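You operate a simulated robot arm through the tools that you are given. There is no shell and no other tool. Be economical: measure what you need, move in short steps, check, and stop when the job is done.

Carry out the task below with a simulated two-armed robot. There is one attempt and no reset: what you move stays moved.

JOB
Get the grader ready to move: open gates shut, both size dials at 50 mm, wheel pinned, counters reset.
Fine: the feed gate and one chute gate start open; pin into the socket by the handwheel.

It is judged by the outcome, as a careful person would: the job done as asked, and still so three seconds after it is handed in. It fails if anything else is knocked over, pushed out of place, dropped, spilled or broken.

ROBOT AND FRAMES
Two 7-joint arms with fingered hands on one trunk, on a base that drives. Base frame: it is fixed to the floor where the robot stands at the start and does not move with it; the origin is under the middle of the robot, x ahead of it, y to its left, z up. Units: m, rad, N and s.
The left shoulder is at the start at [0.021, 0.208, 1.323], the right one opposite. Places, roughly: feed gate [0.8, -0.1, 1]; left chute gate [0.6, -0.2, 0.8]; left size dial [0.6, -0.3, 0.9]; middle chute gate [0.6, -0.4, 0.9]; reset key [0.6, -0.8, 0.9]; right chute gate [0.6, -0.7, 0.8]; right size dial [0.6, -0.6, 0.9]; socket by the handwheel [0.4, -1, 0.9]. Payload 5 kg a hand.
The tool frame of a hand sits at the grasp point between the pads (the TCP): z along the fingers, y along the line on which they close. The tips reach 0.048 m beyond it. Largest opening 0.16 m; the body of the gripper starts 0.056 m behind the TCP. The gripper is a hand of 4 fingers: y runs from the thumb to the fingers, the wrist lies at [-0.026, -0.142, -0.252] in the tool frame, and closing takes about 1.5 s.
Orientation is that of the tool frame in the base frame, as a unit quaternion [w, x, y, z]. With the fingers straight down and the wrist toward the robot, the tool's x, y and z point along [0, 1, 0], [1, 0, 0] and [0, 0, -1] of the base frame.

CONTROLS
- The arms move only by the tool play_rows. It takes "left_motion", "right_motion" or both (then of equal length, played together; a hand with none holds still); each is one flat list of numbers, 6 for each row, row after row: the turn, a rotation vector about the tool's x, y, z in rad, then the shift along the tool's x, y, z in mm. In form: [rx, ry, rz, tx, ty, tz, rx, ry, rz, tx, ty, tz, ...]. A call has 1 to 12 rows; each row shifts and turns the commanded pose from where the row before left it, along the tool's axes as they then stand. "left_hand" and "right_hand" are, for a hand that has rows, the finger opening in mm, from 0 to 160, set as the call begins (left out, the last holds). Each row takes 0.2 s and may step no farther than 0.05 m and 0.15 rad from the row before; otherwise, or with a gripper value out of range, the whole call is refused. Where a pose cannot be reached the arm comes as near as it can. A force on the tool above 50 N (or 10 N above the force at the start of the call, whichever is more), or a blocked arm, ends the call early, and 0.2 s more pass. Each finger travels about 0.108 m/s and halts on what it meets, pressing with about 23 N; the grip force reading is that of the motor and also rises with nothing between the fingers. The clock runs only during rows and for 0.2 s after the last one: add rows that do not move to give the fingers time. The reply holds the time, the measured pose of the TCP, the force on the tool along the base axes, the opening and the grip force, in the units named above and with some noise, with the torque about the TCP (base axes, N m) and any sound that the robot's microphone picked up.
- Cameras (640 x 400 px; columns grow to the right, rows downward): "scene" is now at [0.0846, -0.0395, 1.5047]; the picture's right is [-0.45, -0.89, 0.00], its down [-0.58, 0.30, -0.76] and it looks along [0.68, -0.35, -0.65] (base axes); focal length 269 px, centre (320, 200). "left" rides on the left gripper at [-0.087, -0.133, -0.189] in its tool frame; the picture's right is [-0.83, -0.26, 0.49], its down [0.51, -0.71, 0.49] and it looks along [0.22, 0.66, 0.72] (tool axes); focal length 238 px, centre (320, 200). "right" rides on the right gripper at [0.087, -0.133, -0.189] in its tool frame; the picture's right is [-0.83, 0.26, -0.49], its down [-0.51, -0.71, 0.49] and it looks along [-0.22, 0.66, 0.72] (tool axes); focal length 238 px, centre (320, 200). There is no depth. A picture from a camera that has moved, and an enlarged one, comes with that camera's place and axes in the base frame and with its lens.
- get_image(camera): a new picture of that camera. It takes no simulated time.
- lift_body(by): slides the trunk up (or, below 0, down) by that many m; the arms and the scene camera ride with it, the base frame stays. It gives what a move gives, with no picture.
- base_move(legs): drives the robot by 1 to 6 legs, each [ahead, left, turn to the left] in m, m and rad, along the robot's own axes; the way and the turn of a leg run together, so that a leg with both is an arc; at most 1.5 m and 3.142 rad a leg. The arms and the cameras ride along, it lands a little off, and it stops where it bumps. It gives what a move gives.
- finger_targets(index, middle, ring, thumb_bend, thumb_turn, hand): sets how far each is bent, from 0 (flat) to 1 (curled in); at 0.3 the hand is open as for a grip, at 0.7 the pads meet at the TCP. One left out holds its place. A second passes; each finger stops where it meets its share of the squeeze, and holds until it gets a number again. A gripper value or a shape takes the hand back. It gives what a move gives, with no picture; readings hold the bend of each and the force on the fingers (four entries, about 0 where the hand has none), thumb and palm. thumb_turn goes from beside the hand (0) to across from the fingers (1), as for a grip.
- hand_shape(shape, hand): the hand has 4 fingers and takes this shape, open, in about a second: jaw (thumb against the fingers, like two jaws); tri (thumb and two fingers); tip (a fingertip pinch); poke (one finger out to press); point (the index stretched); flat (the hand flat); cup (the hand cupped); fist (a fist). The gripper value then closes the fingers along that shape, each until it touches; the sizes above hold for jaw. It gives what a move gives, with no picture.
- aim_head(pan, tilt): turns the head with the scene camera to pan (to the left, within 1.501 rad either way) and tilt (down, from -0.506 to 1.204), counted from straight ahead of the robot. It gives what a move gives.
- close_up(camera, box): a new picture of the part [left, top, right, bottom] of that camera's present view, enlarged. It takes no simulated time.
- sign_off(): hands the job in; it is judged then, once.

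Work in short steps. Places have to be worked out from the pictures, the camera data and where the tool is seen: move nearer, look again, correct. Check each grasp and each placing, and mend what went wrong. You have 120 turns and 100 pictures in all, those below and enlarged ones among them. Open the grippers and draw the arms clear of the work before you hand the job in, unless the task says otherwise; then end with one line.

The tools are called after "Call:" as a command line: name --argument value ..., lists and objects as JSON in quotes. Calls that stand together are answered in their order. play_rows: Moves the arms, as the interface text tells. Its arguments: {"type":"object","properties":{"left_motion":{"type":"array"},"left_hand":{"type":"number"},"right_motion":{"type":"array"},"right_hand":{"type":"number"}},"required":[]} The other tools are called the same way: lift_body (by) slides the trunk up or down; hand_shape (shape, hand) gives the hand a shape; finger_targets (index, middle, ring, thumb_bend, thumb_turn, hand) moves the fingers one by one; base_move (legs) drives the base; aim_head (pan, tilt) turns the head that bears the scene camera; get_image (camera) takes a picture; close_up (camera, box) takes an enlarged picture of a part of a camera's view; sign_off () hands the job in.

At the start:

```text
t: 0.0
left_tool_pos: [0.7818, -0.0475, 1.2603]
left_ee_rot: [0.0, 0.707, 0.707, 0.0]
left_wrist_force: [0.7, -0.8, 0.5]
left_ft_torque: [0.0, 0.0, 0.01]
left_width: 0.1599
left_gripper_force: 0.1
left_shape: jaw
left_bend: [0.3, 0.3, 0.3, 0.3, 0.98]
left_finger forces: [0.1, 0.1, 0.0, 0.0, 0.0, 0.1]
right_tool_pos: [0.4397, -0.6203, 1.2382]
right_ee_rot: [0.0, 0.708, 0.707, 0.0]
right_wrist_force: [0.2, 0.4, -0.2]
right_ft_torque: [0.01, -0.03, 0.04]
right_width: 0.1597
right_gripper_force: 0.0
right_shape: jaw
right_bend: [0.3, 0.3, 0.3, 0.3, 0.98]
right_finger forces: [0.0, 0.1, 0.0, 0.0, 0.0, 0.1]
trunk travel left (down, up): [-0.325, 0.365]
robot x, y, heading: [0.0012, -0.0018, 0.003]
head pan, tilt: [-0.473, 0.707]
```

scene: 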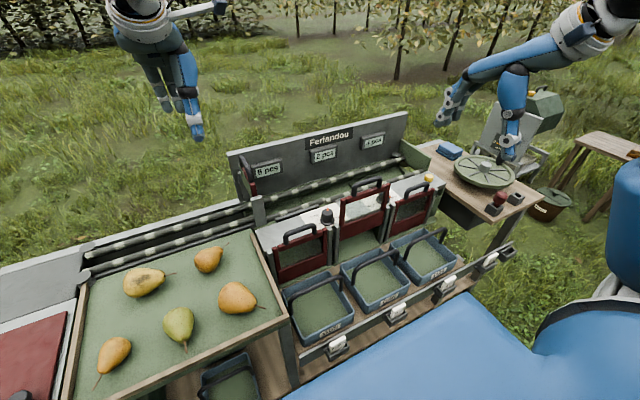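
right: 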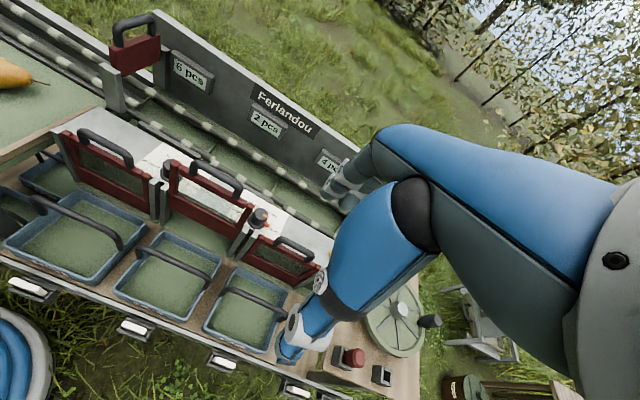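
left: 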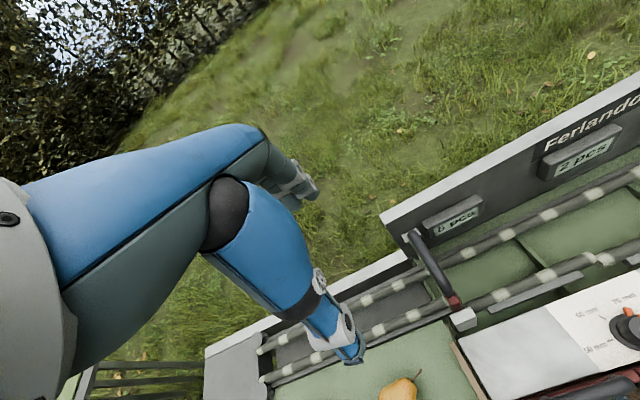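

I'll first look closely at the gates, dials and the handwheel area in the scene view.

Call:
close_up --camera "scene" --box '[220, 110, 460, 290]'

Call:
close_up --camera "scene" --box '[400, 110, 560, 230]'

Call:
close_up --camera "right" --box '[40, 0, 340, 200]'

```text
2.22 times, centred on (340, 200) of scene
camera zoom: at [0.0846, -0.0395, 1.5047], right [-0.45, -0.89, 0.0], down [-0.58, 0.3, -0.76], along [0.68, -0.35, -0.65], focal length 598 px, centre (276, 200)
```

zoom: 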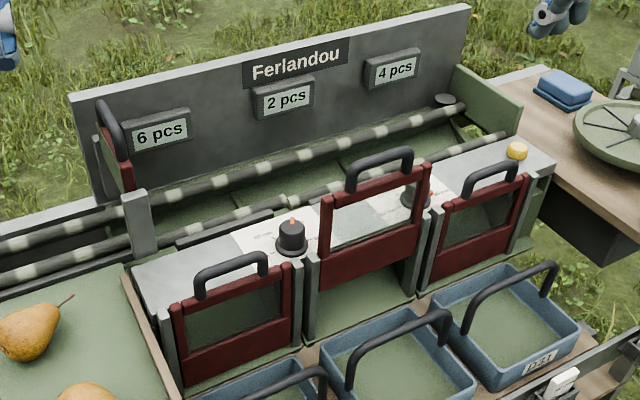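

```text
3.33 times, centred on (480, 170) of scene
camera zoom: at [0.0846, -0.0395, 1.5047], right [-0.45, -0.89, 0.0], down [-0.58, 0.3, -0.76], along [0.68, -0.35, -0.65], focal length 897 px, centre (-213, 300)
```

zoom: 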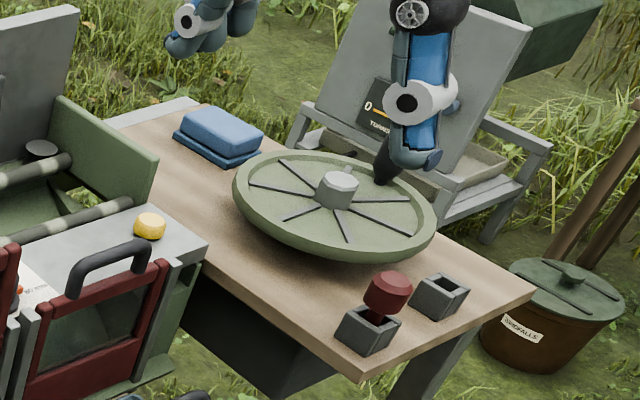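

```text
2.00 times, centred on (190, 100) of right
camera zoom: at [0.3082, -0.5343, 1.427], right [0.26, -0.83, 0.49], down [-0.71, -0.51, -0.49], along [0.66, -0.22, -0.72], focal length 477 px, centre (580, 400)
```

zoom: 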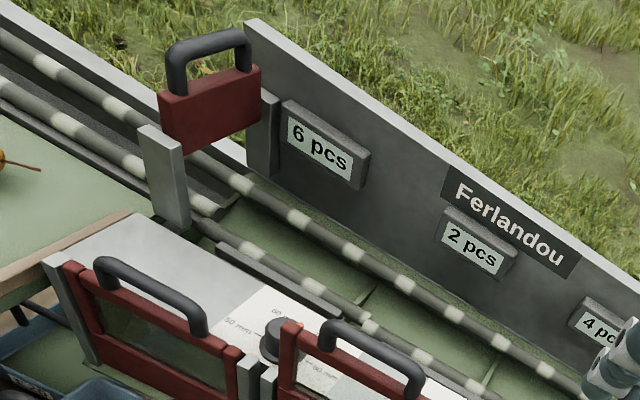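

The feed gate and middle chute gate are raised; the yellow key is likely the reset. I now read the dials, zoomed in tightly.

Call:
close_up --camera "scene" --box '[300, 190, 348, 220]'

Call:
close_up --camera "scene" --box '[350, 170, 398, 200]'

Call:
close_up --camera "right" --box '[130, 130, 290, 230]'

Call:
close_up --camera "scene" --box '[470, 180, 534, 220]'

```text
13.33 times, centred on (324, 205) of scene
camera zoom: at [0.0846, -0.0395, 1.5047], right [-0.45, -0.89, 0.0], down [-0.58, 0.3, -0.76], along [0.68, -0.35, -0.65], focal length 3589 px, centre (267, 133)
```

zoom: 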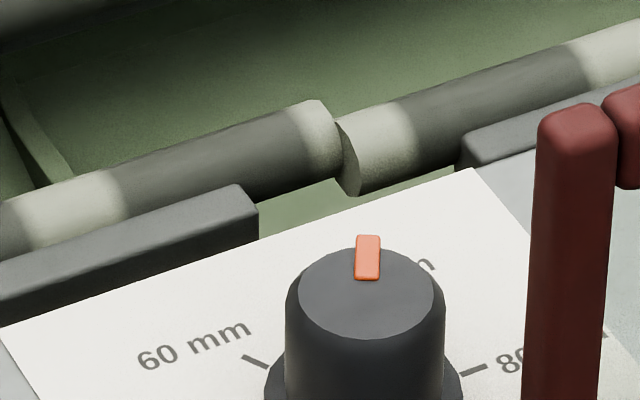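

```text
13.33 times, centred on (374, 185) of scene
camera zoom: at [0.0846, -0.0395, 1.5047], right [-0.45, -0.89, 0.0], down [-0.58, 0.3, -0.76], along [0.68, -0.35, -0.65], focal length 3589 px, centre (-400, 400)
```

zoom: 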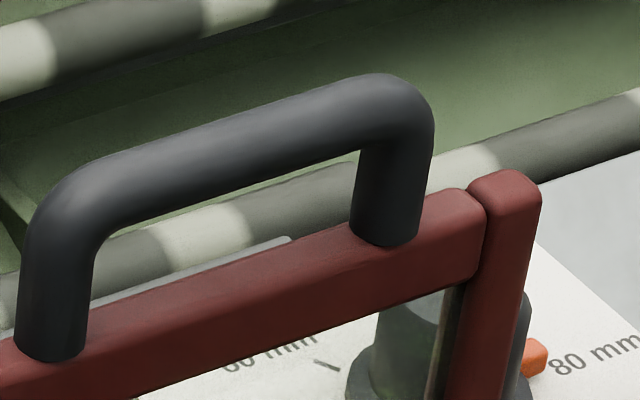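

```text
4.00 times, centred on (210, 180) of right
camera zoom: at [0.3082, -0.5343, 1.427], right [0.26, -0.83, 0.49], down [-0.71, -0.51, -0.49], along [0.66, -0.22, -0.72], focal length 953 px, centre (760, 280)
```

zoom: 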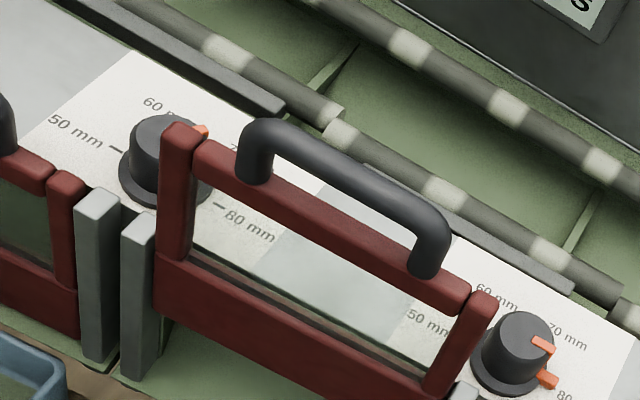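

```text
10.00 times, centred on (502, 200) of scene
camera zoom: at [0.0846, -0.0395, 1.5047], right [-0.45, -0.89, 0.0], down [-0.58, 0.3, -0.76], along [0.68, -0.35, -0.65], focal length 2692 px, centre (-1500, 200)
```

zoom: 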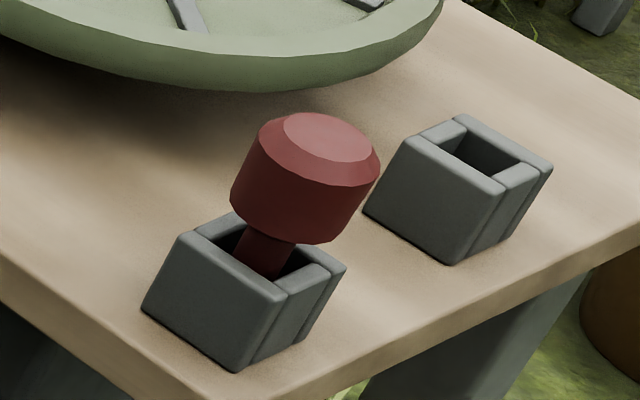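

Middle chute gate and feed gate are up; the pin sits in the nearer holder and the socket beside it is empty; both dials are off 50. I'll slide the base right 0.45 m so both arms reach comfortably.

Call:
base_move --legs '[[0, -0.43, 0]]'

Call:
aim_head --pan 0.0 --tilt 0.8

Call:
get_image --camera "scene"

Call:
get_image --camera "left"

Call:
get_image --camera "right"

```text
t: 2.6
left_tool_pos: [0.7811, -0.4811, 1.26]
left_ee_rot: [0.0, 0.707, 0.707, 0.0]
left_wrist_force: [0.1, -0.3, -0.1]
left_ft_torque: [0.02, 0.02, 0.03]
left_width: 0.1592
left_gripper_force: 0.1
left_shape: jaw
left_bend: [0.3, 0.3, 0.3, 0.3, 0.98]
left_finger forces: [0.0, 0.1, 0.0, 0.1, 0.0, 0.0]
right_tool_pos: [0.4387, -1.0542, 1.2379]
right_ee_rot: [0.0, 0.708, 0.707, 0.0]
right_wrist_force: [0.4, -0.1, 0.1]
right_ft_torque: [0.06, -0.02, 0.01]
right_width: 0.1598
right_gripper_force: 0.2
right_shape: jaw
right_bend: [0.3, 0.3, 0.3, 0.3, 0.98]
right_finger forces: [0.1, 0.0, 0.1, 0.0, 0.0, 0.1]
trunk travel left (down, up): [-0.325, 0.365]
robot x, y, heading: [-0.0033, -0.4294, -0.003]
head pan, tilt: [-0.473, 0.707]
```

```text
t: 3.5
left_tool_pos: [0.7824, -0.4799, 1.2604]
left_ee_rot: [0.0, 0.708, 0.706, 0.0]
left_wrist_force: [-0.3, -0.2, -1.0]
left_ft_torque: [-0.05, 0.03, 0.03]
left_width: 0.1592
left_gripper_force: 0.1
left_shape: jaw
left_bend: [0.3, 0.3, 0.3, 0.3, 0.98]
left_finger forces: [0.1, 0.0, 0.1, 0.0, 0.0, 0.0]
right_tool_pos: [0.4382, -1.0536, 1.2375]
right_ee_rot: [0.0, 0.708, 0.707, 0.0]
right_wrist_force: [-0.3, 0.3, 0.0]
right_ft_torque: [-0.03, 0.0, 0.0]
right_width: 0.1597
right_gripper_force: 0.1
right_shape: jaw
right_bend: [0.3, 0.3, 0.3, 0.3, 0.98]
right_finger forces: [0.0, 0.1, 0.0, 0.0, 0.0, 0.1]
trunk travel left (down, up): [-0.325, 0.365]
robot x, y, heading: [0.0006, -0.4344, -0.0]
head pan, tilt: [0.0, 0.799]
```

```text
89 pictures are left
camera scene: at [0.0895, -0.4333, 1.4971], right [0.0, -1.0, 0.0], down [-0.72, 0.0, -0.7], along [0.7, 0.0, -0.72], focal length 269 px, centre (320, 200)
```

scene: 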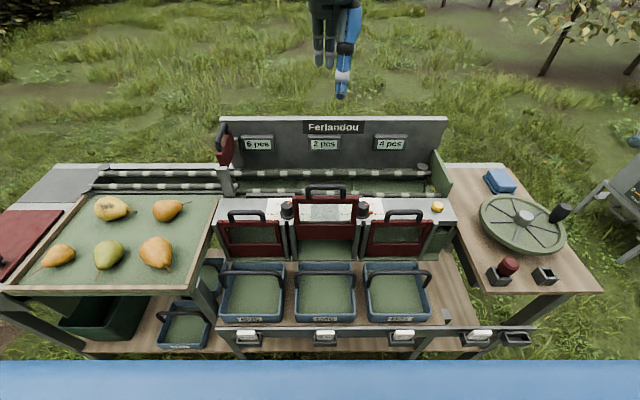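

```text
88 pictures are left
camera left: at [0.6481, -0.5681, 1.4496], right [-0.26, -0.83, -0.49], down [-0.71, 0.51, -0.49], along [0.66, 0.22, -0.72], focal length 238 px, centre (320, 200)
```

left: 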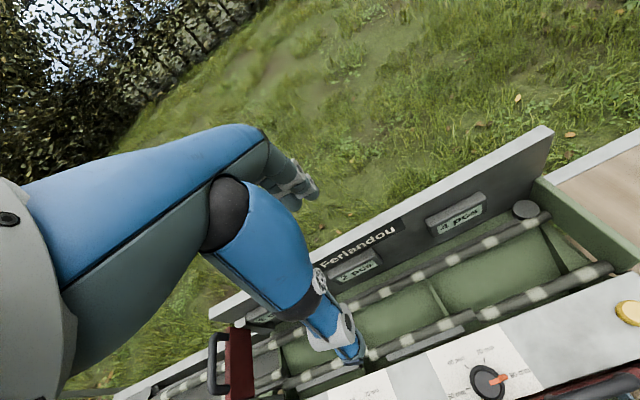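

```text
87 pictures are left
camera right: at [0.3069, -0.9668, 1.4271], right [0.26, -0.83, 0.49], down [-0.71, -0.51, -0.49], along [0.66, -0.22, -0.72], focal length 238 px, centre (320, 200)
```

right: 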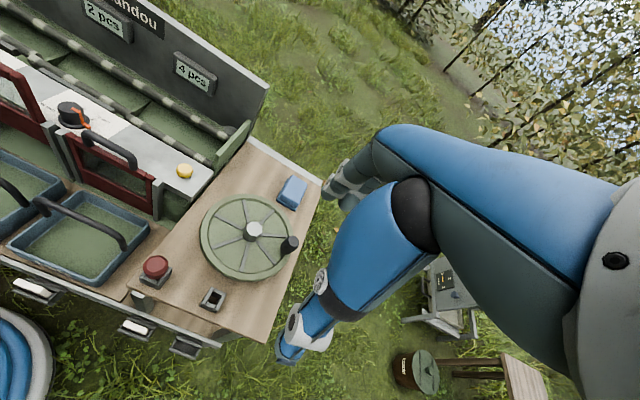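

Good clear view. I'll zoom on the dials, feed gate, key and pin from this pose.

Call:
close_up --camera "scene" --box '[256, 176, 384, 256]'

Call:
close_up --camera "left" --box '[400, 320, 528, 400]'

Call:
close_up --camera "scene" --box '[430, 180, 590, 290]'

Call:
close_up --camera "scene" --box '[200, 110, 328, 190]'

```text
5.00 times, centred on (320, 216) of scene
camera zoom: at [0.0895, -0.4333, 1.4971], right [0.0, -1.0, 0.0], down [-0.72, 0.0, -0.7], along [0.7, 0.0, -0.72], focal length 1346 px, centre (320, 120)
```

zoom: 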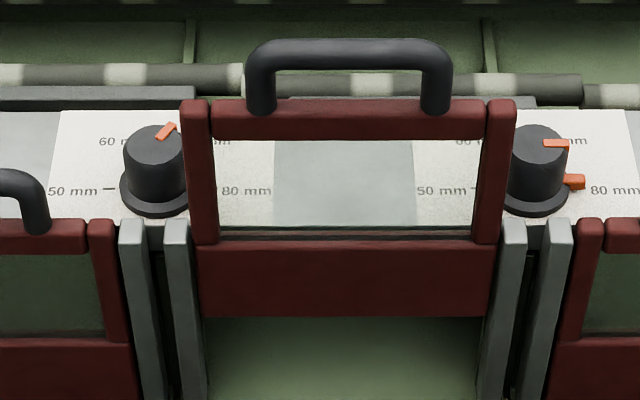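

```text
5.00 times, centred on (464, 360) of left
camera zoom: at [0.6481, -0.5681, 1.4496], right [-0.26, -0.83, -0.49], down [-0.71, 0.51, -0.49], along [0.66, 0.22, -0.72], focal length 1192 px, centre (-400, -600)
```

zoom: 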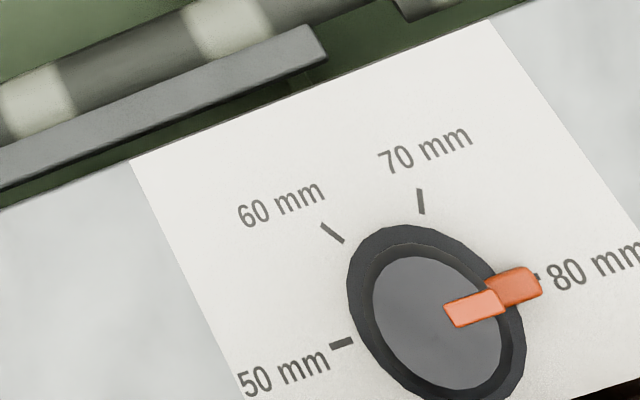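

```text
3.64 times, centred on (510, 235) of scene
camera zoom: at [0.0895, -0.4333, 1.4971], right [0.0, -1.0, 0.0], down [-0.72, 0.0, -0.7], along [0.7, 0.0, -0.72], focal length 979 px, centre (-371, 73)
```

zoom: 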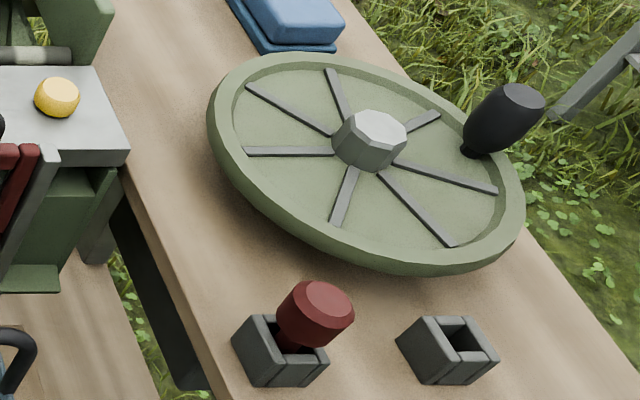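

```text
5.00 times, centred on (264, 150) of scene
camera zoom: at [0.0895, -0.4333, 1.4971], right [0.0, -1.0, 0.0], down [-0.72, 0.0, -0.7], along [0.7, 0.0, -0.72], focal length 1346 px, centre (600, 450)
```

zoom: 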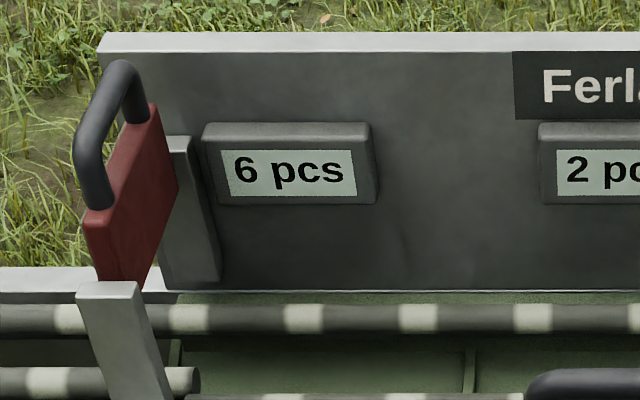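

Geometry from two views: feed-gate handle bar runs along x at about (0.765, -0.15, 1.09); middle-gate handle ≈(0.57, -0.448, 1.05); dial tops ≈(0.615, -0.339/-0.559, 0.934). I bring the closed left hand above the feed handle first.

Call:
play_rows --left_motion '[0, 0, 0, 41, -2, 0, 0, 0, 0, 41, -2, 0, 0, 0, 0, 41, -2, 0, 0, 0, 0, 41, -2, 0, 0, 0, 0, 41, -2, 0, 0, 0, 0, 41, -2, 0, 0, 0, 0, 41, -2, 0, 0, 0, 0, 41, -2, 0, 0, 0, 0, 0, 0, 35, 0, 0, 0, 0, 0, 35, 0, 0, 0, 0, 0, 0]' --left_hand 0

Call:
get_image --camera "scene"

Call:
get_image --camera "left"

```text
t: 6.0
left_tool_pos: [0.7666, -0.1566, 1.1945]
left_ee_rot: [0.001, 0.708, 0.707, 0.001]
left_wrist_force: [-0.4, -0.6, -0.5]
left_ft_torque: [0.02, -0.02, 0.01]
left_width: 0.0
left_gripper_force: 22.7
left_shape: jaw
left_bend: [0.7, 0.7, 0.7, 0.61, 1.0]
left_finger forces: [0.0, 0.0, 0.0, 0.1, 0.0, 0.0]
right_tool_pos: [0.4378, -1.0535, 1.2388]
right_ee_rot: [0.0, 0.708, 0.707, 0.0]
right_wrist_force: [0.1, 0.5, 0.1]
right_ft_torque: [0.01, -0.04, 0.03]
right_width: 0.1595
right_gripper_force: 0.1
right_shape: jaw
right_bend: [0.3, 0.3, 0.3, 0.3, 0.98]
right_finger forces: [0.0, 0.1, 0.0, 0.0, 0.1, 0.0]
trunk travel left (down, up): [-0.325, 0.365]
robot x, y, heading: [-0.0013, -0.4332, -0.004]
head pan, tilt: [0.0, 0.799]
```

```text
82 pictures are left
camera scene: at [0.0889, -0.4333, 1.4972], right [0.0, -1.0, 0.0], down [-0.72, 0.0, -0.7], along [0.7, 0.0, -0.72], focal length 269 px, centre (320, 200)
```

scene: 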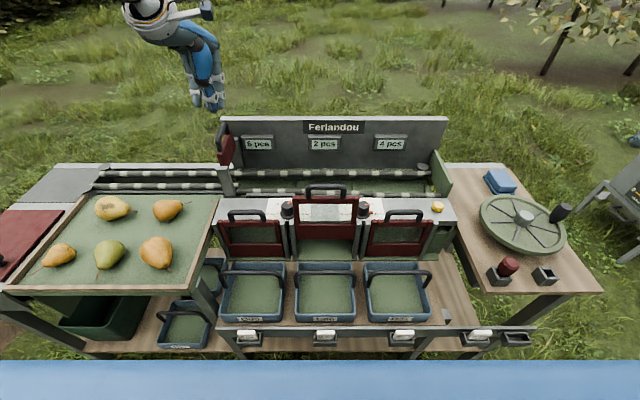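

```text
81 pictures are left
camera left: at [0.6337, -0.2438, 1.3836], right [-0.26, -0.83, -0.49], down [-0.71, 0.51, -0.49], along [0.66, 0.22, -0.72], focal length 238 px, centre (320, 200)
```

left: 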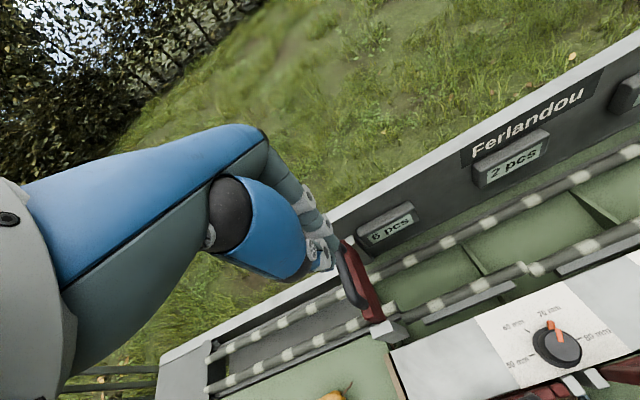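

The hand is over the handle (left-camera ray puts the handle near end at (0.73, -0.152)). I lower gradually until force shows contact.

Call:
play_rows --left_motion '[0, 0, 0, 5, -5, 15, 0, 0, 0, 0, 0, 15, 0, 0, 0, 0, 0, 10, 0, 0, 0, 0, 0, 10, 0, 0, 0, 0, 0, 10, 0, 0, 0, 0, 0, 10, 0, 0, 0, 0, 0, 10]'

Call:
get_image --camera "scene"

Call:
get_image --camera "left"

```text
t: 7.5
left_tool_pos: [0.7608, -0.1503, 1.1103]
left_ee_rot: [0.0, 0.708, 0.707, 0.001]
left_wrist_force: [0.2, 0.1, 0.3]
left_ft_torque: [-0.03, 0.03, -0.03]
left_width: 0.0
left_gripper_force: 22.9
left_shape: jaw
left_bend: [0.7, 0.7, 0.7, 0.61, 1.0]
left_finger forces: [0.1, 0.0, 0.1, 0.1, 0.0, 0.0]
right_tool_pos: [0.4379, -1.054, 1.2378]
right_ee_rot: [0.001, 0.708, 0.707, 0.0]
right_wrist_force: [0.3, -0.1, -0.2]
right_ft_torque: [-0.01, 0.05, 0.0]
right_width: 0.1597
right_gripper_force: 0.0
right_shape: jaw
right_bend: [0.3, 0.3, 0.3, 0.3, 0.98]
right_finger forces: [0.1, 0.1, 0.0, 0.1, 0.0, 0.1]
trunk travel left (down, up): [-0.325, 0.365]
robot x, y, heading: [0.001, -0.4352, -0.004]
head pan, tilt: [0.0, 0.799]
```

```text
80 pictures are left
camera scene: at [0.0896, -0.4333, 1.497], right [0.0, -1.0, 0.0], down [-0.72, 0.0, -0.7], along [0.7, 0.0, -0.72], focal length 269 px, centre (320, 200)
```

scene: 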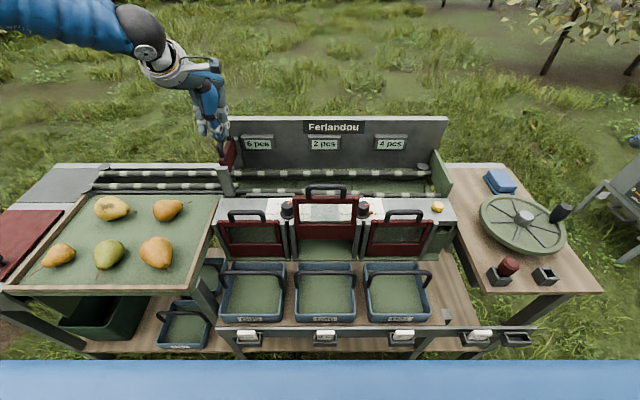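

```text
79 pictures are left
camera left: at [0.6279, -0.2361, 1.2994], right [-0.26, -0.83, -0.49], down [-0.71, 0.51, -0.49], along [0.66, 0.22, -0.72], focal length 238 px, centre (320, 200)
```

left: 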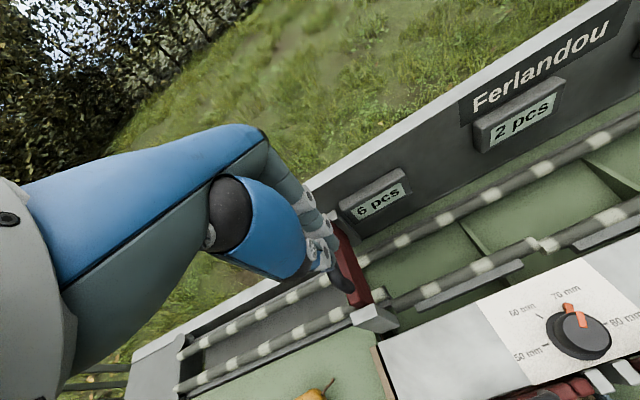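

No force yet; I zoom to see how the fingertips sit relative to the handle.

Call:
close_up --camera "scene" --box '[170, 60, 298, 140]'

Call:
close_up --camera "scene" --box '[190, 110, 270, 160]'

```text
5.00 times, centred on (234, 100) of scene
camera zoom: at [0.0896, -0.4333, 1.497], right [0.0, -1.0, 0.0], down [-0.72, 0.0, -0.7], along [0.7, 0.0, -0.72], focal length 1346 px, centre (750, 700)
```

zoom: 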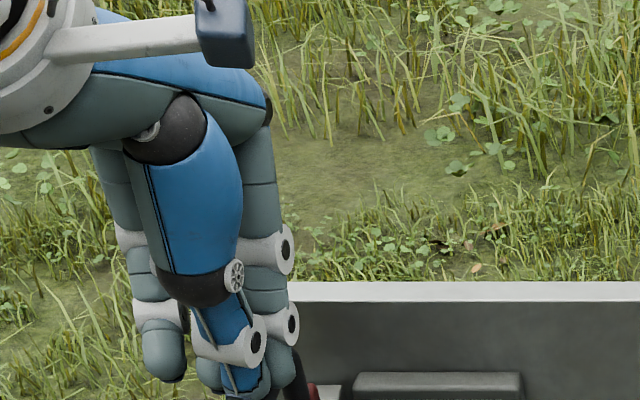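

```text
8.00 times, centred on (230, 135) of scene
camera zoom: at [0.0896, -0.4333, 1.497], right [0.0, -1.0, 0.0], down [-0.72, 0.0, -0.7], along [0.7, 0.0, -0.72], focal length 2154 px, centre (1040, 720)
```

zoom: 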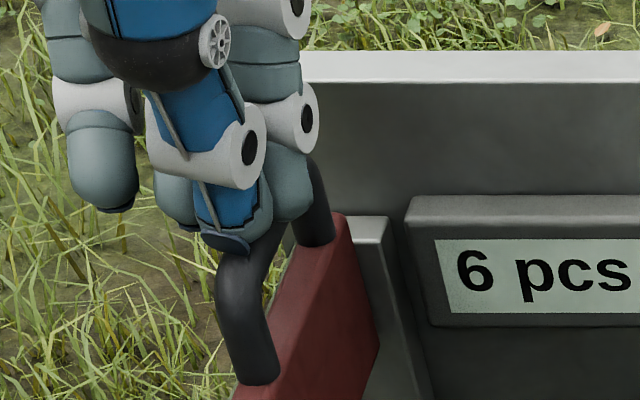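

The thumb and fingers are right above the bar. I continue pressing down.

Call:
play_rows --left_motion '[0, 0, 0, 0, 0, 10, 0, 0, 0, 0, 0, 10, 0, 0, 0, 0, 0, 10, 0, 0, 0, 0, 0, 10, 0, 0, 0, 0, 0, 10]'

Call:
close_up --camera "scene" --box '[190, 110, 270, 160]'

```text
t: 8.8
left_tool_pos: [0.7589, -0.1475, 1.0611]
left_ee_rot: [0.0, 0.708, 0.706, 0.001]
left_wrist_force: [0.1, -0.1, 0.1]
left_ft_torque: [0.0, 0.04, -0.02]
left_width: 0.0002
left_gripper_force: 22.5
left_shape: jaw
left_bend: [0.7, 0.7, 0.7, 0.61, 1.0]
left_finger forces: [0.0, 0.0, 0.0, 0.1, 0.0, 0.1]
right_tool_pos: [0.4374, -1.0533, 1.2385]
right_ee_rot: [0.0, 0.708, 0.706, 0.0]
right_wrist_force: [0.7, -0.9, 0.1]
right_ft_torque: [0.0, 0.01, 0.0]
right_width: 0.1595
right_gripper_force: 0.1
right_shape: jaw
right_bend: [0.3, 0.3, 0.3, 0.3, 0.98]
right_finger forces: [0.0, 0.0, 0.0, 0.0, 0.0, 0.1]
trunk travel left (down, up): [-0.325, 0.365]
robot x, y, heading: [-0.0031, -0.4302, -0.004]
head pan, tilt: [0.0, 0.799]
```

```text
8.00 times, centred on (230, 135) of scene
camera zoom: at [0.0897, -0.4332, 1.497], right [0.0, -1.0, 0.0], down [-0.72, 0.0, -0.7], along [0.7, 0.0, -0.72], focal length 2154 px, centre (1040, 720)
```

zoom: 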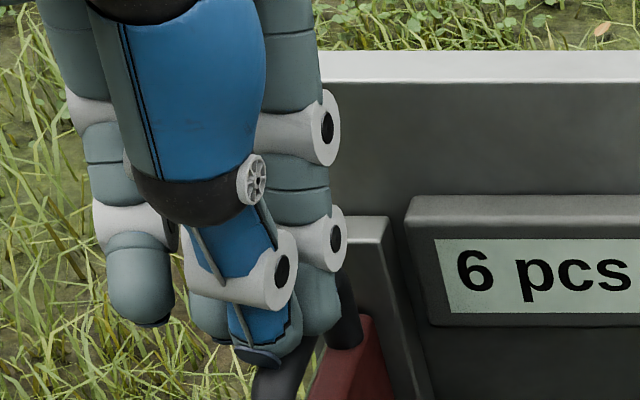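

The gate is sliding down easily under the hand. Continue until it bottoms out.

Call:
play_rows --left_motion '[0, 0, 0, 0, 0, 8, 0, 0, 0, 0, 0, 8, 0, 0, 0, 0, 0, 8, 0, 0, 0, 0, 0, 8, 0, 0, 0, 0, 0, 8, 0, 0, 0, 0, 0, 8]'

Call:
close_up --camera "scene" --box '[180, 120, 308, 200]'

Call:
get_image --camera "left"

```text
t: 9.4
left_tool_pos: [0.7652, -0.151, 1.0577]
left_ee_rot: [0.009, 0.708, 0.706, 0.005]
left_wrist_force: [-7.0, -3.6, 23.9]
left_ft_torque: [-0.09, 0.84, 0.05]
left_width: 0.0002
left_gripper_force: 22.9
left_shape: jaw
left_bend: [0.7, 0.7, 0.7, 0.62, 1.0]
left_finger forces: [0.0, 0.1, 0.1, 0.0, 44.6, 0.1]
right_tool_pos: [0.4394, -1.0533, 1.2375]
right_ee_rot: [0.0, 0.707, 0.707, -0.001]
right_wrist_force: [1.4, 0.9, -0.3]
right_ft_torque: [-0.08, 0.23, 0.01]
right_width: 0.1598
right_gripper_force: 0.1
right_shape: jaw
right_bend: [0.3, 0.3, 0.3, 0.3, 0.98]
right_finger forces: [0.1, 0.0, 0.0, 0.0, 0.0, 0.0]
trunk travel left (down, up): [-0.325, 0.365]
robot x, y, heading: [-0.001, -0.4334, -0.004]
head pan, tilt: [0.0, 0.799]
stopped in row 3 (left hand): the force on the tool passed its limit at 59 N (the readings are from after the stop); the commanded pose is now the measured one
```

```text
5.00 times, centred on (244, 160) of scene
camera zoom: at [0.0895, -0.4334, 1.4971], right [0.0, -1.0, 0.0], down [-0.72, 0.0, -0.7], along [0.7, 0.0, -0.72], focal length 1346 px, centre (700, 400)
```

zoom: 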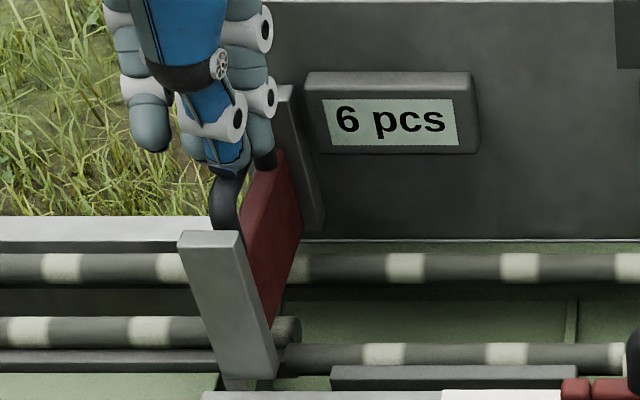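

```text
74 pictures are left
camera left: at [0.6292, -0.2376, 1.2446], right [-0.25, -0.84, -0.49], down [-0.7, 0.51, -0.51], along [0.67, 0.21, -0.71], focal length 238 px, centre (320, 200)
```

left: 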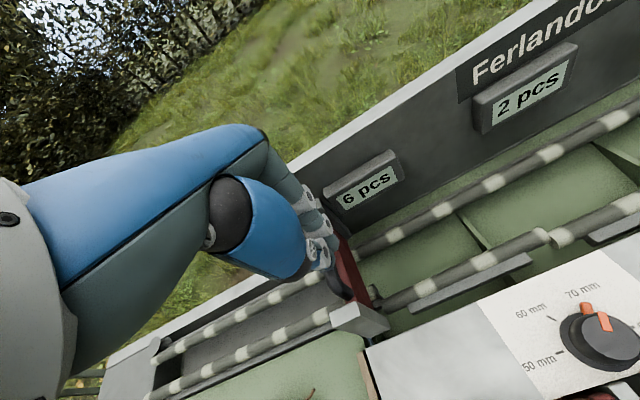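

Force hit the limit at TCP z≈1.058 — probably bottomed. I raise the hand and look.

Call:
play_rows --left_motion '[0, 0, 0, 0, 0, -30, 0, 0, 0, 0, 0, -40, 0, 0, 0, 0, 0, -40, 0, 0, 0, -40, 0, -20, 0, 0, 0, -45, 0, 0]'

Call:
close_up --camera "scene" --box '[190, 120, 286, 200]'

Call:
get_image --camera "left"

```text
t: 10.6
left_tool_pos: [0.7631, -0.2343, 1.1803]
left_ee_rot: [0.005, 0.707, 0.707, 0.004]
left_wrist_force: [0.4, 0.5, 0.0]
left_ft_torque: [-0.03, 0.05, -0.02]
left_width: 0.0
left_gripper_force: 23.2
left_shape: jaw
left_bend: [0.7, 0.7, 0.7, 0.62, 1.0]
left_finger forces: [0.0, 0.0, 0.0, 0.0, 0.0, 0.1]
right_tool_pos: [0.4395, -1.0542, 1.2366]
right_ee_rot: [-0.001, 0.707, 0.708, -0.001]
right_wrist_force: [0.8, -0.4, -1.0]
right_ft_torque: [0.06, 0.05, 0.04]
right_width: 0.1597
right_gripper_force: 0.0
right_shape: jaw
right_bend: [0.3, 0.3, 0.3, 0.3, 0.98]
right_finger forces: [0.1, 0.0, 0.0, 0.0, 0.0, 0.0]
trunk travel left (down, up): [-0.325, 0.365]
robot x, y, heading: [0.0002, -0.4343, -0.002]
head pan, tilt: [0.0, 0.799]
```

```text
5.00 times, centred on (238, 160) of scene
camera zoom: at [0.09, -0.4344, 1.497], right [0.0, -1.0, 0.0], down [-0.72, 0.0, -0.7], along [0.7, 0.0, -0.72], focal length 1346 px, centre (730, 400)
```

zoom: 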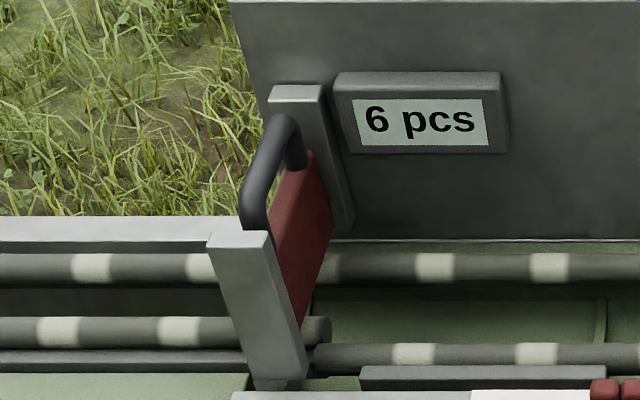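

```text
72 pictures are left
camera left: at [0.6288, -0.3216, 1.3677], right [-0.25, -0.84, -0.49], down [-0.7, 0.5, -0.5], along [0.66, 0.22, -0.71], focal length 238 px, centre (320, 200)
```

left: 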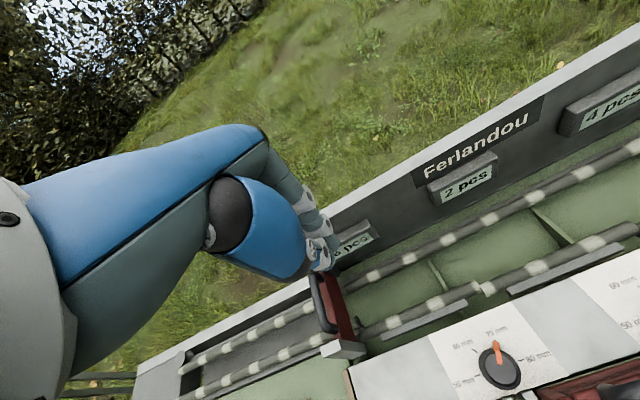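

The handle dropped about 7 cm to z≈1.02. Zoom on the gate bottom to confirm no gap above the rollers.

Call:
close_up --camera "scene" --box '[226, 160, 274, 200]'

Call:
close_up --camera "left" --box '[290, 250, 386, 370]'

```text
10.00 times, centred on (250, 180) of scene
camera zoom: at [0.09, -0.4344, 1.497], right [0.0, -1.0, 0.0], down [-0.72, 0.0, -0.7], along [0.7, 0.0, -0.72], focal length 2692 px, centre (1020, 400)
```

zoom: 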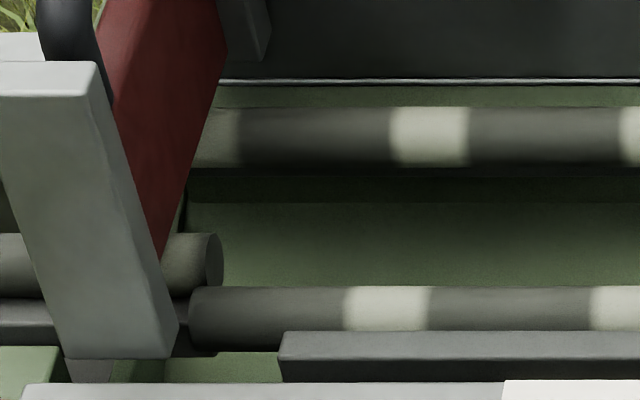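

```text
3.33 times, centred on (338, 310) of left
camera zoom: at [0.6288, -0.3216, 1.3677], right [-0.25, -0.84, -0.49], down [-0.7, 0.5, -0.5], along [0.66, 0.22, -0.71], focal length 794 px, centre (260, -167)
```

zoom: 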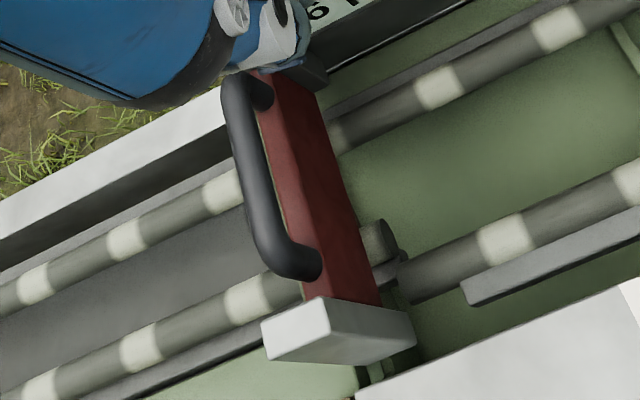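

Feed gate is closed down onto the rollers. Now the left hand goes above the middle gate handle, judged at (0.578, -0.448, 1.04).

Call:
play_rows --left_motion '[0, 0, 0, -43, -37, 0, 0, 0, 0, -43, -37, 0, 0, 0, 0, -43, -37, 0, 0, 0, 0, -43, -37, 0, 0, 0, 0, -42, -37, 0, 0, 0, 0, 0, 0, 30, 0, 0, 0, 0, 0, 30, 0, 0, 0, 0, 0, 10, 0, 0, 0, 0, 0, 0]'

Call:
close_up --camera "scene" --box '[240, 110, 400, 230]'

Call:
get_image --camera "left"

```text
refused: row 1 steps farther than a row can; nothing moved
```

```text
3.33 times, centred on (320, 170) of scene
camera zoom: at [0.09, -0.4344, 1.497], right [0.0, -1.0, 0.0], down [-0.72, 0.0, -0.7], along [0.7, 0.0, -0.72], focal length 897 px, centre (320, 300)
```

zoom: 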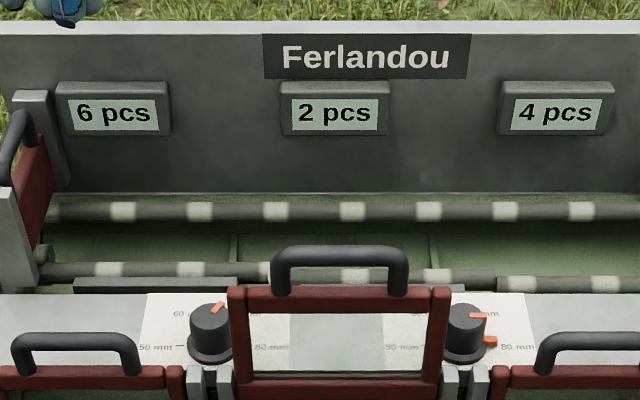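

```text
68 pictures are left
camera left: at [0.6288, -0.3216, 1.3677], right [-0.25, -0.84, -0.49], down [-0.7, 0.5, -0.5], along [0.66, 0.22, -0.71], focal length 238 px, centre (320, 200)
```

left: 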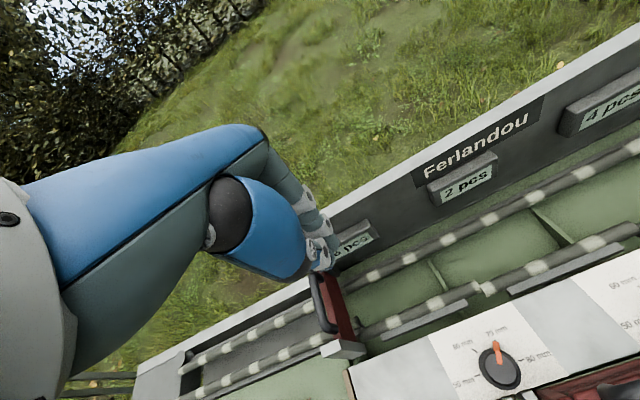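

The combined step was too long; I repeat with smaller steps.

Call:
play_rows --left_motion '[0, 0, 0, -36, -31, 0, 0, 0, 0, -36, -31, 0, 0, 0, 0, -36, -31, 0, 0, 0, 0, -36, -31, 0, 0, 0, 0, -36, -31, 0, 0, 0, 0, -36, -31, 0, 0, 0, 0, 0, 0, 30, 0, 0, 0, 0, 0, 30, 0, 0, 0, 0, 0, 10, 0, 0, 0, 0, 0, 0]'

Call:
close_up --camera "scene" --box '[240, 110, 400, 230]'

```text
t: 12.8
left_tool_pos: [0.5757, -0.4497, 1.1125]
left_ee_rot: [0.006, 0.707, 0.707, 0.004]
left_wrist_force: [0.4, -0.3, 0.0]
left_ft_torque: [-0.03, -0.03, -0.02]
left_width: 0.0002
left_gripper_force: 23.0
left_shape: jaw
left_bend: [0.7, 0.7, 0.7, 0.62, 1.0]
left_finger forces: [0.0, 0.0, 0.0, 0.0, 0.1, 0.0]
right_tool_pos: [0.4393, -1.0528, 1.2387]
right_ee_rot: [0.0, 0.707, 0.707, 0.0]
right_wrist_force: [0.1, -0.1, 0.5]
right_ft_torque: [0.01, 0.0, 0.06]
right_width: 0.1594
right_gripper_force: 0.1
right_shape: jaw
right_bend: [0.3, 0.3, 0.3, 0.3, 0.98]
right_finger forces: [0.0, 0.0, 0.1, 0.0, 0.0, 0.1]
trunk travel left (down, up): [-0.325, 0.365]
robot x, y, heading: [0.001, -0.4301, -0.004]
head pan, tilt: [0.0, 0.799]
```

```text
3.33 times, centred on (320, 170) of scene
camera zoom: at [0.0893, -0.4331, 1.4971], right [0.0, -1.0, 0.0], down [-0.72, 0.0, -0.7], along [0.7, 0.0, -0.72], focal length 897 px, centre (320, 300)
```

zoom: 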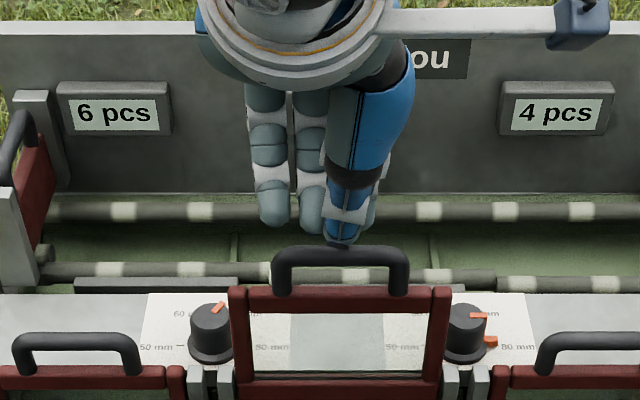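

Aligned over the handle's middle. Press down in small rows.

Call:
play_rows --left_motion '[0, 0, 0, 0, 4, 12, 0, 0, 0, 0, 0, 12, 0, 0, 0, 0, 0, 12, 0, 0, 0, 0, 0, 10, 0, 0, 0, 0, 0, 10, 0, 0, 0, 0, 0, 10]'

Call:
close_up --camera "scene" --box '[240, 150, 400, 270]'

```text
t: 14.2
left_tool_pos: [0.5805, -0.4517, 1.0477]
left_ee_rot: [0.005, 0.708, 0.706, 0.003]
left_wrist_force: [0.8, -0.1, -0.4]
left_ft_torque: [0.04, 0.04, 0.0]
left_width: 0.0001
left_gripper_force: 22.7
left_shape: jaw
left_bend: [0.7, 0.7, 0.7, 0.62, 1.0]
left_finger forces: [0.0, 0.0, 0.0, 0.0, 0.0, 0.0]
right_tool_pos: [0.4384, -1.0529, 1.2382]
right_ee_rot: [0.0, 0.707, 0.707, -0.001]
right_wrist_force: [-0.6, 1.2, 0.0]
right_ft_torque: [0.03, 0.0, 0.0]
right_width: 0.1596
right_gripper_force: 0.1
right_shape: jaw
right_bend: [0.3, 0.3, 0.3, 0.3, 0.98]
right_finger forces: [0.0, 0.1, 0.0, 0.1, 0.1, 0.0]
trunk travel left (down, up): [-0.325, 0.365]
robot x, y, heading: [0.0006, -0.4326, -0.003]
head pan, tilt: [0.0, 0.799]
```

```text
3.33 times, centred on (320, 210) of scene
camera zoom: at [0.0896, -0.4336, 1.497], right [0.0, -1.0, 0.0], down [-0.72, 0.0, -0.7], along [0.7, 0.0, -0.72], focal length 897 px, centre (320, 167)
```

zoom: 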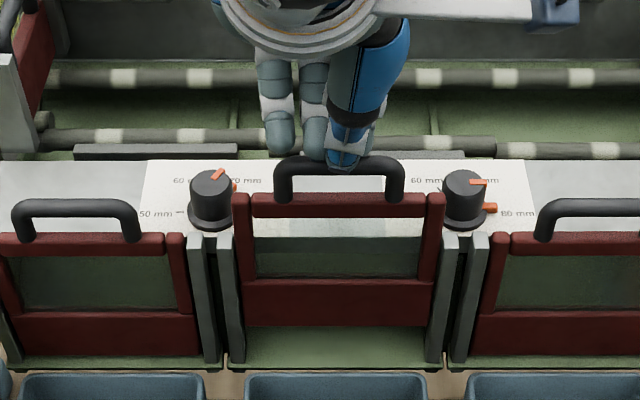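

The gate is moving down; about 4–5 cm remain to match its neighbours.

Call:
play_rows --left_motion '[0, 0, 0, 0, 0, 9, 0, 0, 0, 0, 0, 9, 0, 0, 0, 0, 0, 9, 0, 0, 0, 0, 0, 8, 0, 0, 0, 0, 0, 6, 0, 0, 0, 0, 0, 6, 0, 0, 0, 0, 0, 5, 0, 0, 0, 0, 0, 5]'

Call:
close_up --camera "scene" --box '[240, 150, 400, 270]'

```text
t: 16.0
left_tool_pos: [0.5827, -0.4498, 0.9953]
left_ee_rot: [0.008, 0.707, 0.707, 0.006]
left_wrist_force: [1.3, 4.1, 32.7]
left_ft_torque: [0.53, 0.07, -0.05]
left_width: 0.0
left_gripper_force: 22.9
left_shape: jaw
left_bend: [0.7, 0.7, 0.7, 0.62, 1.0]
left_finger forces: [0.0, 41.0, 0.0, 0.0, 0.0, 0.0]
right_tool_pos: [0.4375, -1.0538, 1.2386]
right_ee_rot: [0.0, 0.707, 0.707, 0.001]
right_wrist_force: [-0.4, -1.2, 0.0]
right_ft_torque: [0.03, -0.02, -0.05]
right_width: 0.1595
right_gripper_force: 0.0
right_shape: jaw
right_bend: [0.3, 0.3, 0.3, 0.3, 0.98]
right_finger forces: [0.0, 0.1, 0.1, 0.0, 0.1, 0.0]
trunk travel left (down, up): [-0.325, 0.365]
robot x, y, heading: [0.0008, -0.434, 0.001]
head pan, tilt: [0.0, 0.799]
```

```text
3.33 times, centred on (320, 210) of scene
camera zoom: at [0.0874, -0.4329, 1.4976], right [0.0, -1.0, 0.0], down [-0.72, 0.0, -0.7], along [0.7, 0.0, -0.72], focal length 897 px, centre (320, 167)
```

zoom: 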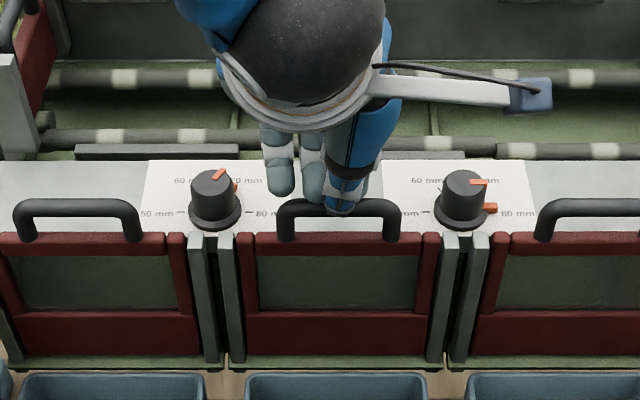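

The middle gate is now level with its neighbours and stops firmly. I raise the left hand and try the tip-pinch shape for the left dial.

Call:
play_rows --left_motion '[0, 0, 0, 0, 0, -40, 0, 0, 0, 0, 0, -40, 0, 0, 0, 0, 0, -40, 0, 0, 0, 37, 0, 0, 0, 0, 0, 37, 0, 0, 0, 0, 0, 37, 0, 0]'

Call:
hand_shape --hand "left" --shape "tip"

Call:
get_image --camera "scene"

Call:
get_image --camera "left"

```text
t: 17.4
left_tool_pos: [0.5804, -0.3388, 1.1089]
left_ee_rot: [0.007, 0.708, 0.706, 0.004]
left_wrist_force: [0.5, 1.4, -1.0]
left_ft_torque: [-0.1, -0.01, -0.01]
left_width: 0.0
left_gripper_force: 22.9
left_shape: jaw
left_bend: [0.7, 0.7, 0.7, 0.62, 1.0]
left_finger forces: [0.0, 0.0, 0.0, 0.0, 0.0, 0.1]
right_tool_pos: [0.4377, -1.0523, 1.2388]
right_ee_rot: [0.001, 0.708, 0.706, 0.0]
right_wrist_force: [-0.8, 1.0, 0.8]
right_ft_torque: [-0.09, -0.02, 0.0]
right_width: 0.1595
right_gripper_force: 0.0
right_shape: jaw
right_bend: [0.3, 0.3, 0.3, 0.3, 0.98]
right_finger forces: [0.1, 0.0, 0.1, 0.1, 0.0, 0.0]
trunk travel left (down, up): [-0.325, 0.365]
robot x, y, heading: [-0.0013, -0.4327, -0.002]
head pan, tilt: [0.0, 0.799]
```

```text
t: 18.3
left_tool_pos: [0.5805, -0.3394, 1.1086]
left_ee_rot: [0.006, 0.708, 0.707, 0.004]
left_wrist_force: [-0.9, 0.0, 0.6]
left_ft_torque: [-0.04, -0.02, -0.02]
left_width: 0.1598
left_gripper_force: 0.2
left_shape: tip
left_bend: [0.3, 0.98, 0.99, 0.3, 0.98]
left_finger forces: [0.0, 0.0, 0.1, 0.0, 0.0, 0.0]
right_tool_pos: [0.4391, -1.0528, 1.2389]
right_ee_rot: [0.0, 0.707, 0.707, 0.0]
right_wrist_force: [-1.2, -0.3, 0.7]
right_ft_torque: [-0.05, -0.05, 0.01]
right_width: 0.1593
right_gripper_force: 0.0
right_shape: jaw
right_bend: [0.3, 0.3, 0.3, 0.3, 0.98]
right_finger forces: [0.0, 0.0, 0.1, 0.0, 0.0, 0.1]
trunk travel left (down, up): [-0.325, 0.365]
robot x, y, heading: [0.0008, -0.4311, -0.001]
head pan, tilt: [0.0, 0.799]
```

```text
64 pictures are left
camera scene: at [0.0892, -0.4329, 1.4971], right [0.0, -1.0, 0.0], down [-0.72, 0.0, -0.7], along [0.7, 0.0, -0.72], focal length 269 px, centre (320, 200)
```

scene: 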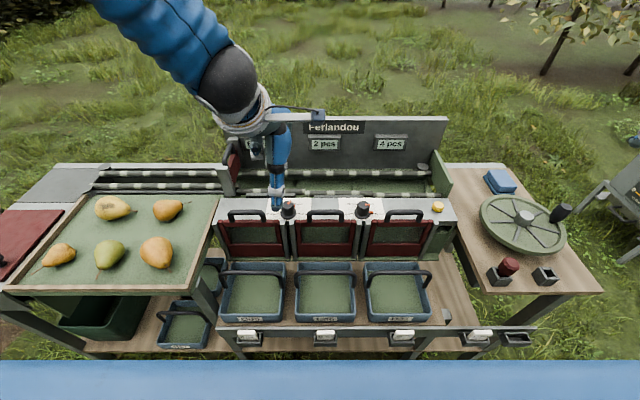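

```text
63 pictures are left
camera left: at [0.4447, -0.4266, 1.2958], right [-0.25, -0.84, -0.49], down [-0.7, 0.51, -0.5], along [0.67, 0.21, -0.71], focal length 238 px, centre (320, 200)
```

left: 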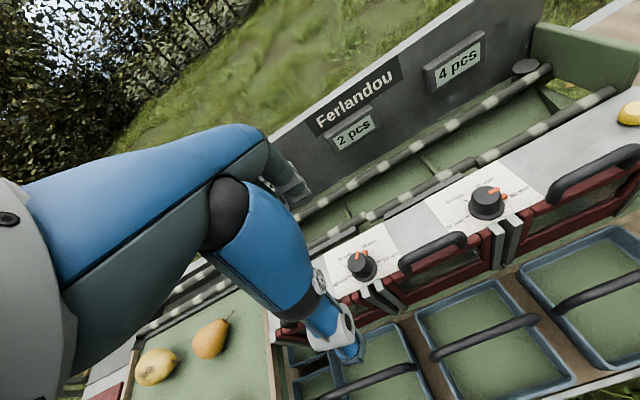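

Gates done. I zoom in on both dials from the left camera to measure pointer and mark angles.

Call:
close_up --camera "left" --box '[328, 230, 392, 290]'

Call:
close_up --camera "scene" --box '[252, 180, 332, 230]'

```text
6.67 times, centred on (360, 260) of left
camera zoom: at [0.4447, -0.4266, 1.2958], right [-0.25, -0.84, -0.49], down [-0.7, 0.51, -0.5], along [0.67, 0.21, -0.71], focal length 1589 px, centre (53, -200)
```

zoom: 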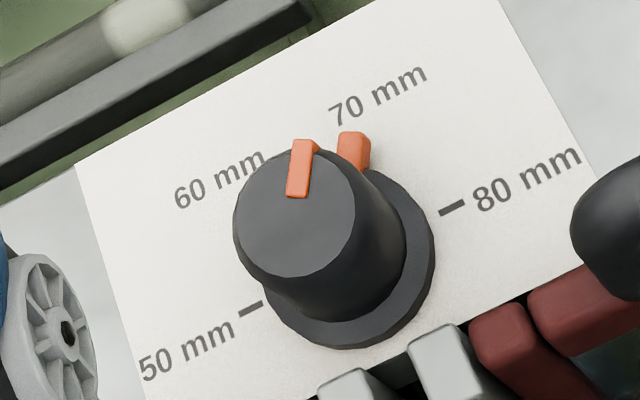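

```text
8.00 times, centred on (292, 205) of scene
camera zoom: at [0.0892, -0.4329, 1.4971], right [0.0, -1.0, 0.0], down [-0.72, 0.0, -0.7], along [0.7, 0.0, -0.72], focal length 2154 px, centre (544, 160)
```

zoom: 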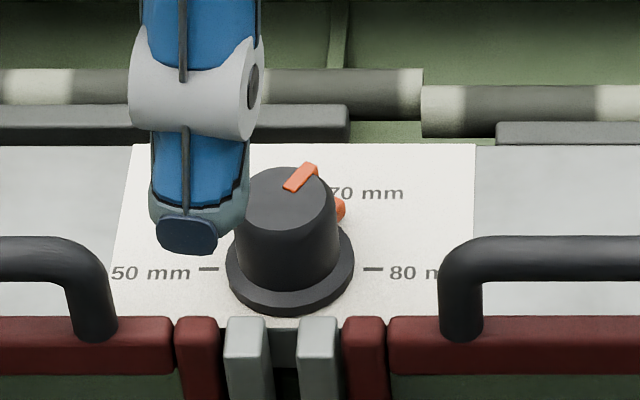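

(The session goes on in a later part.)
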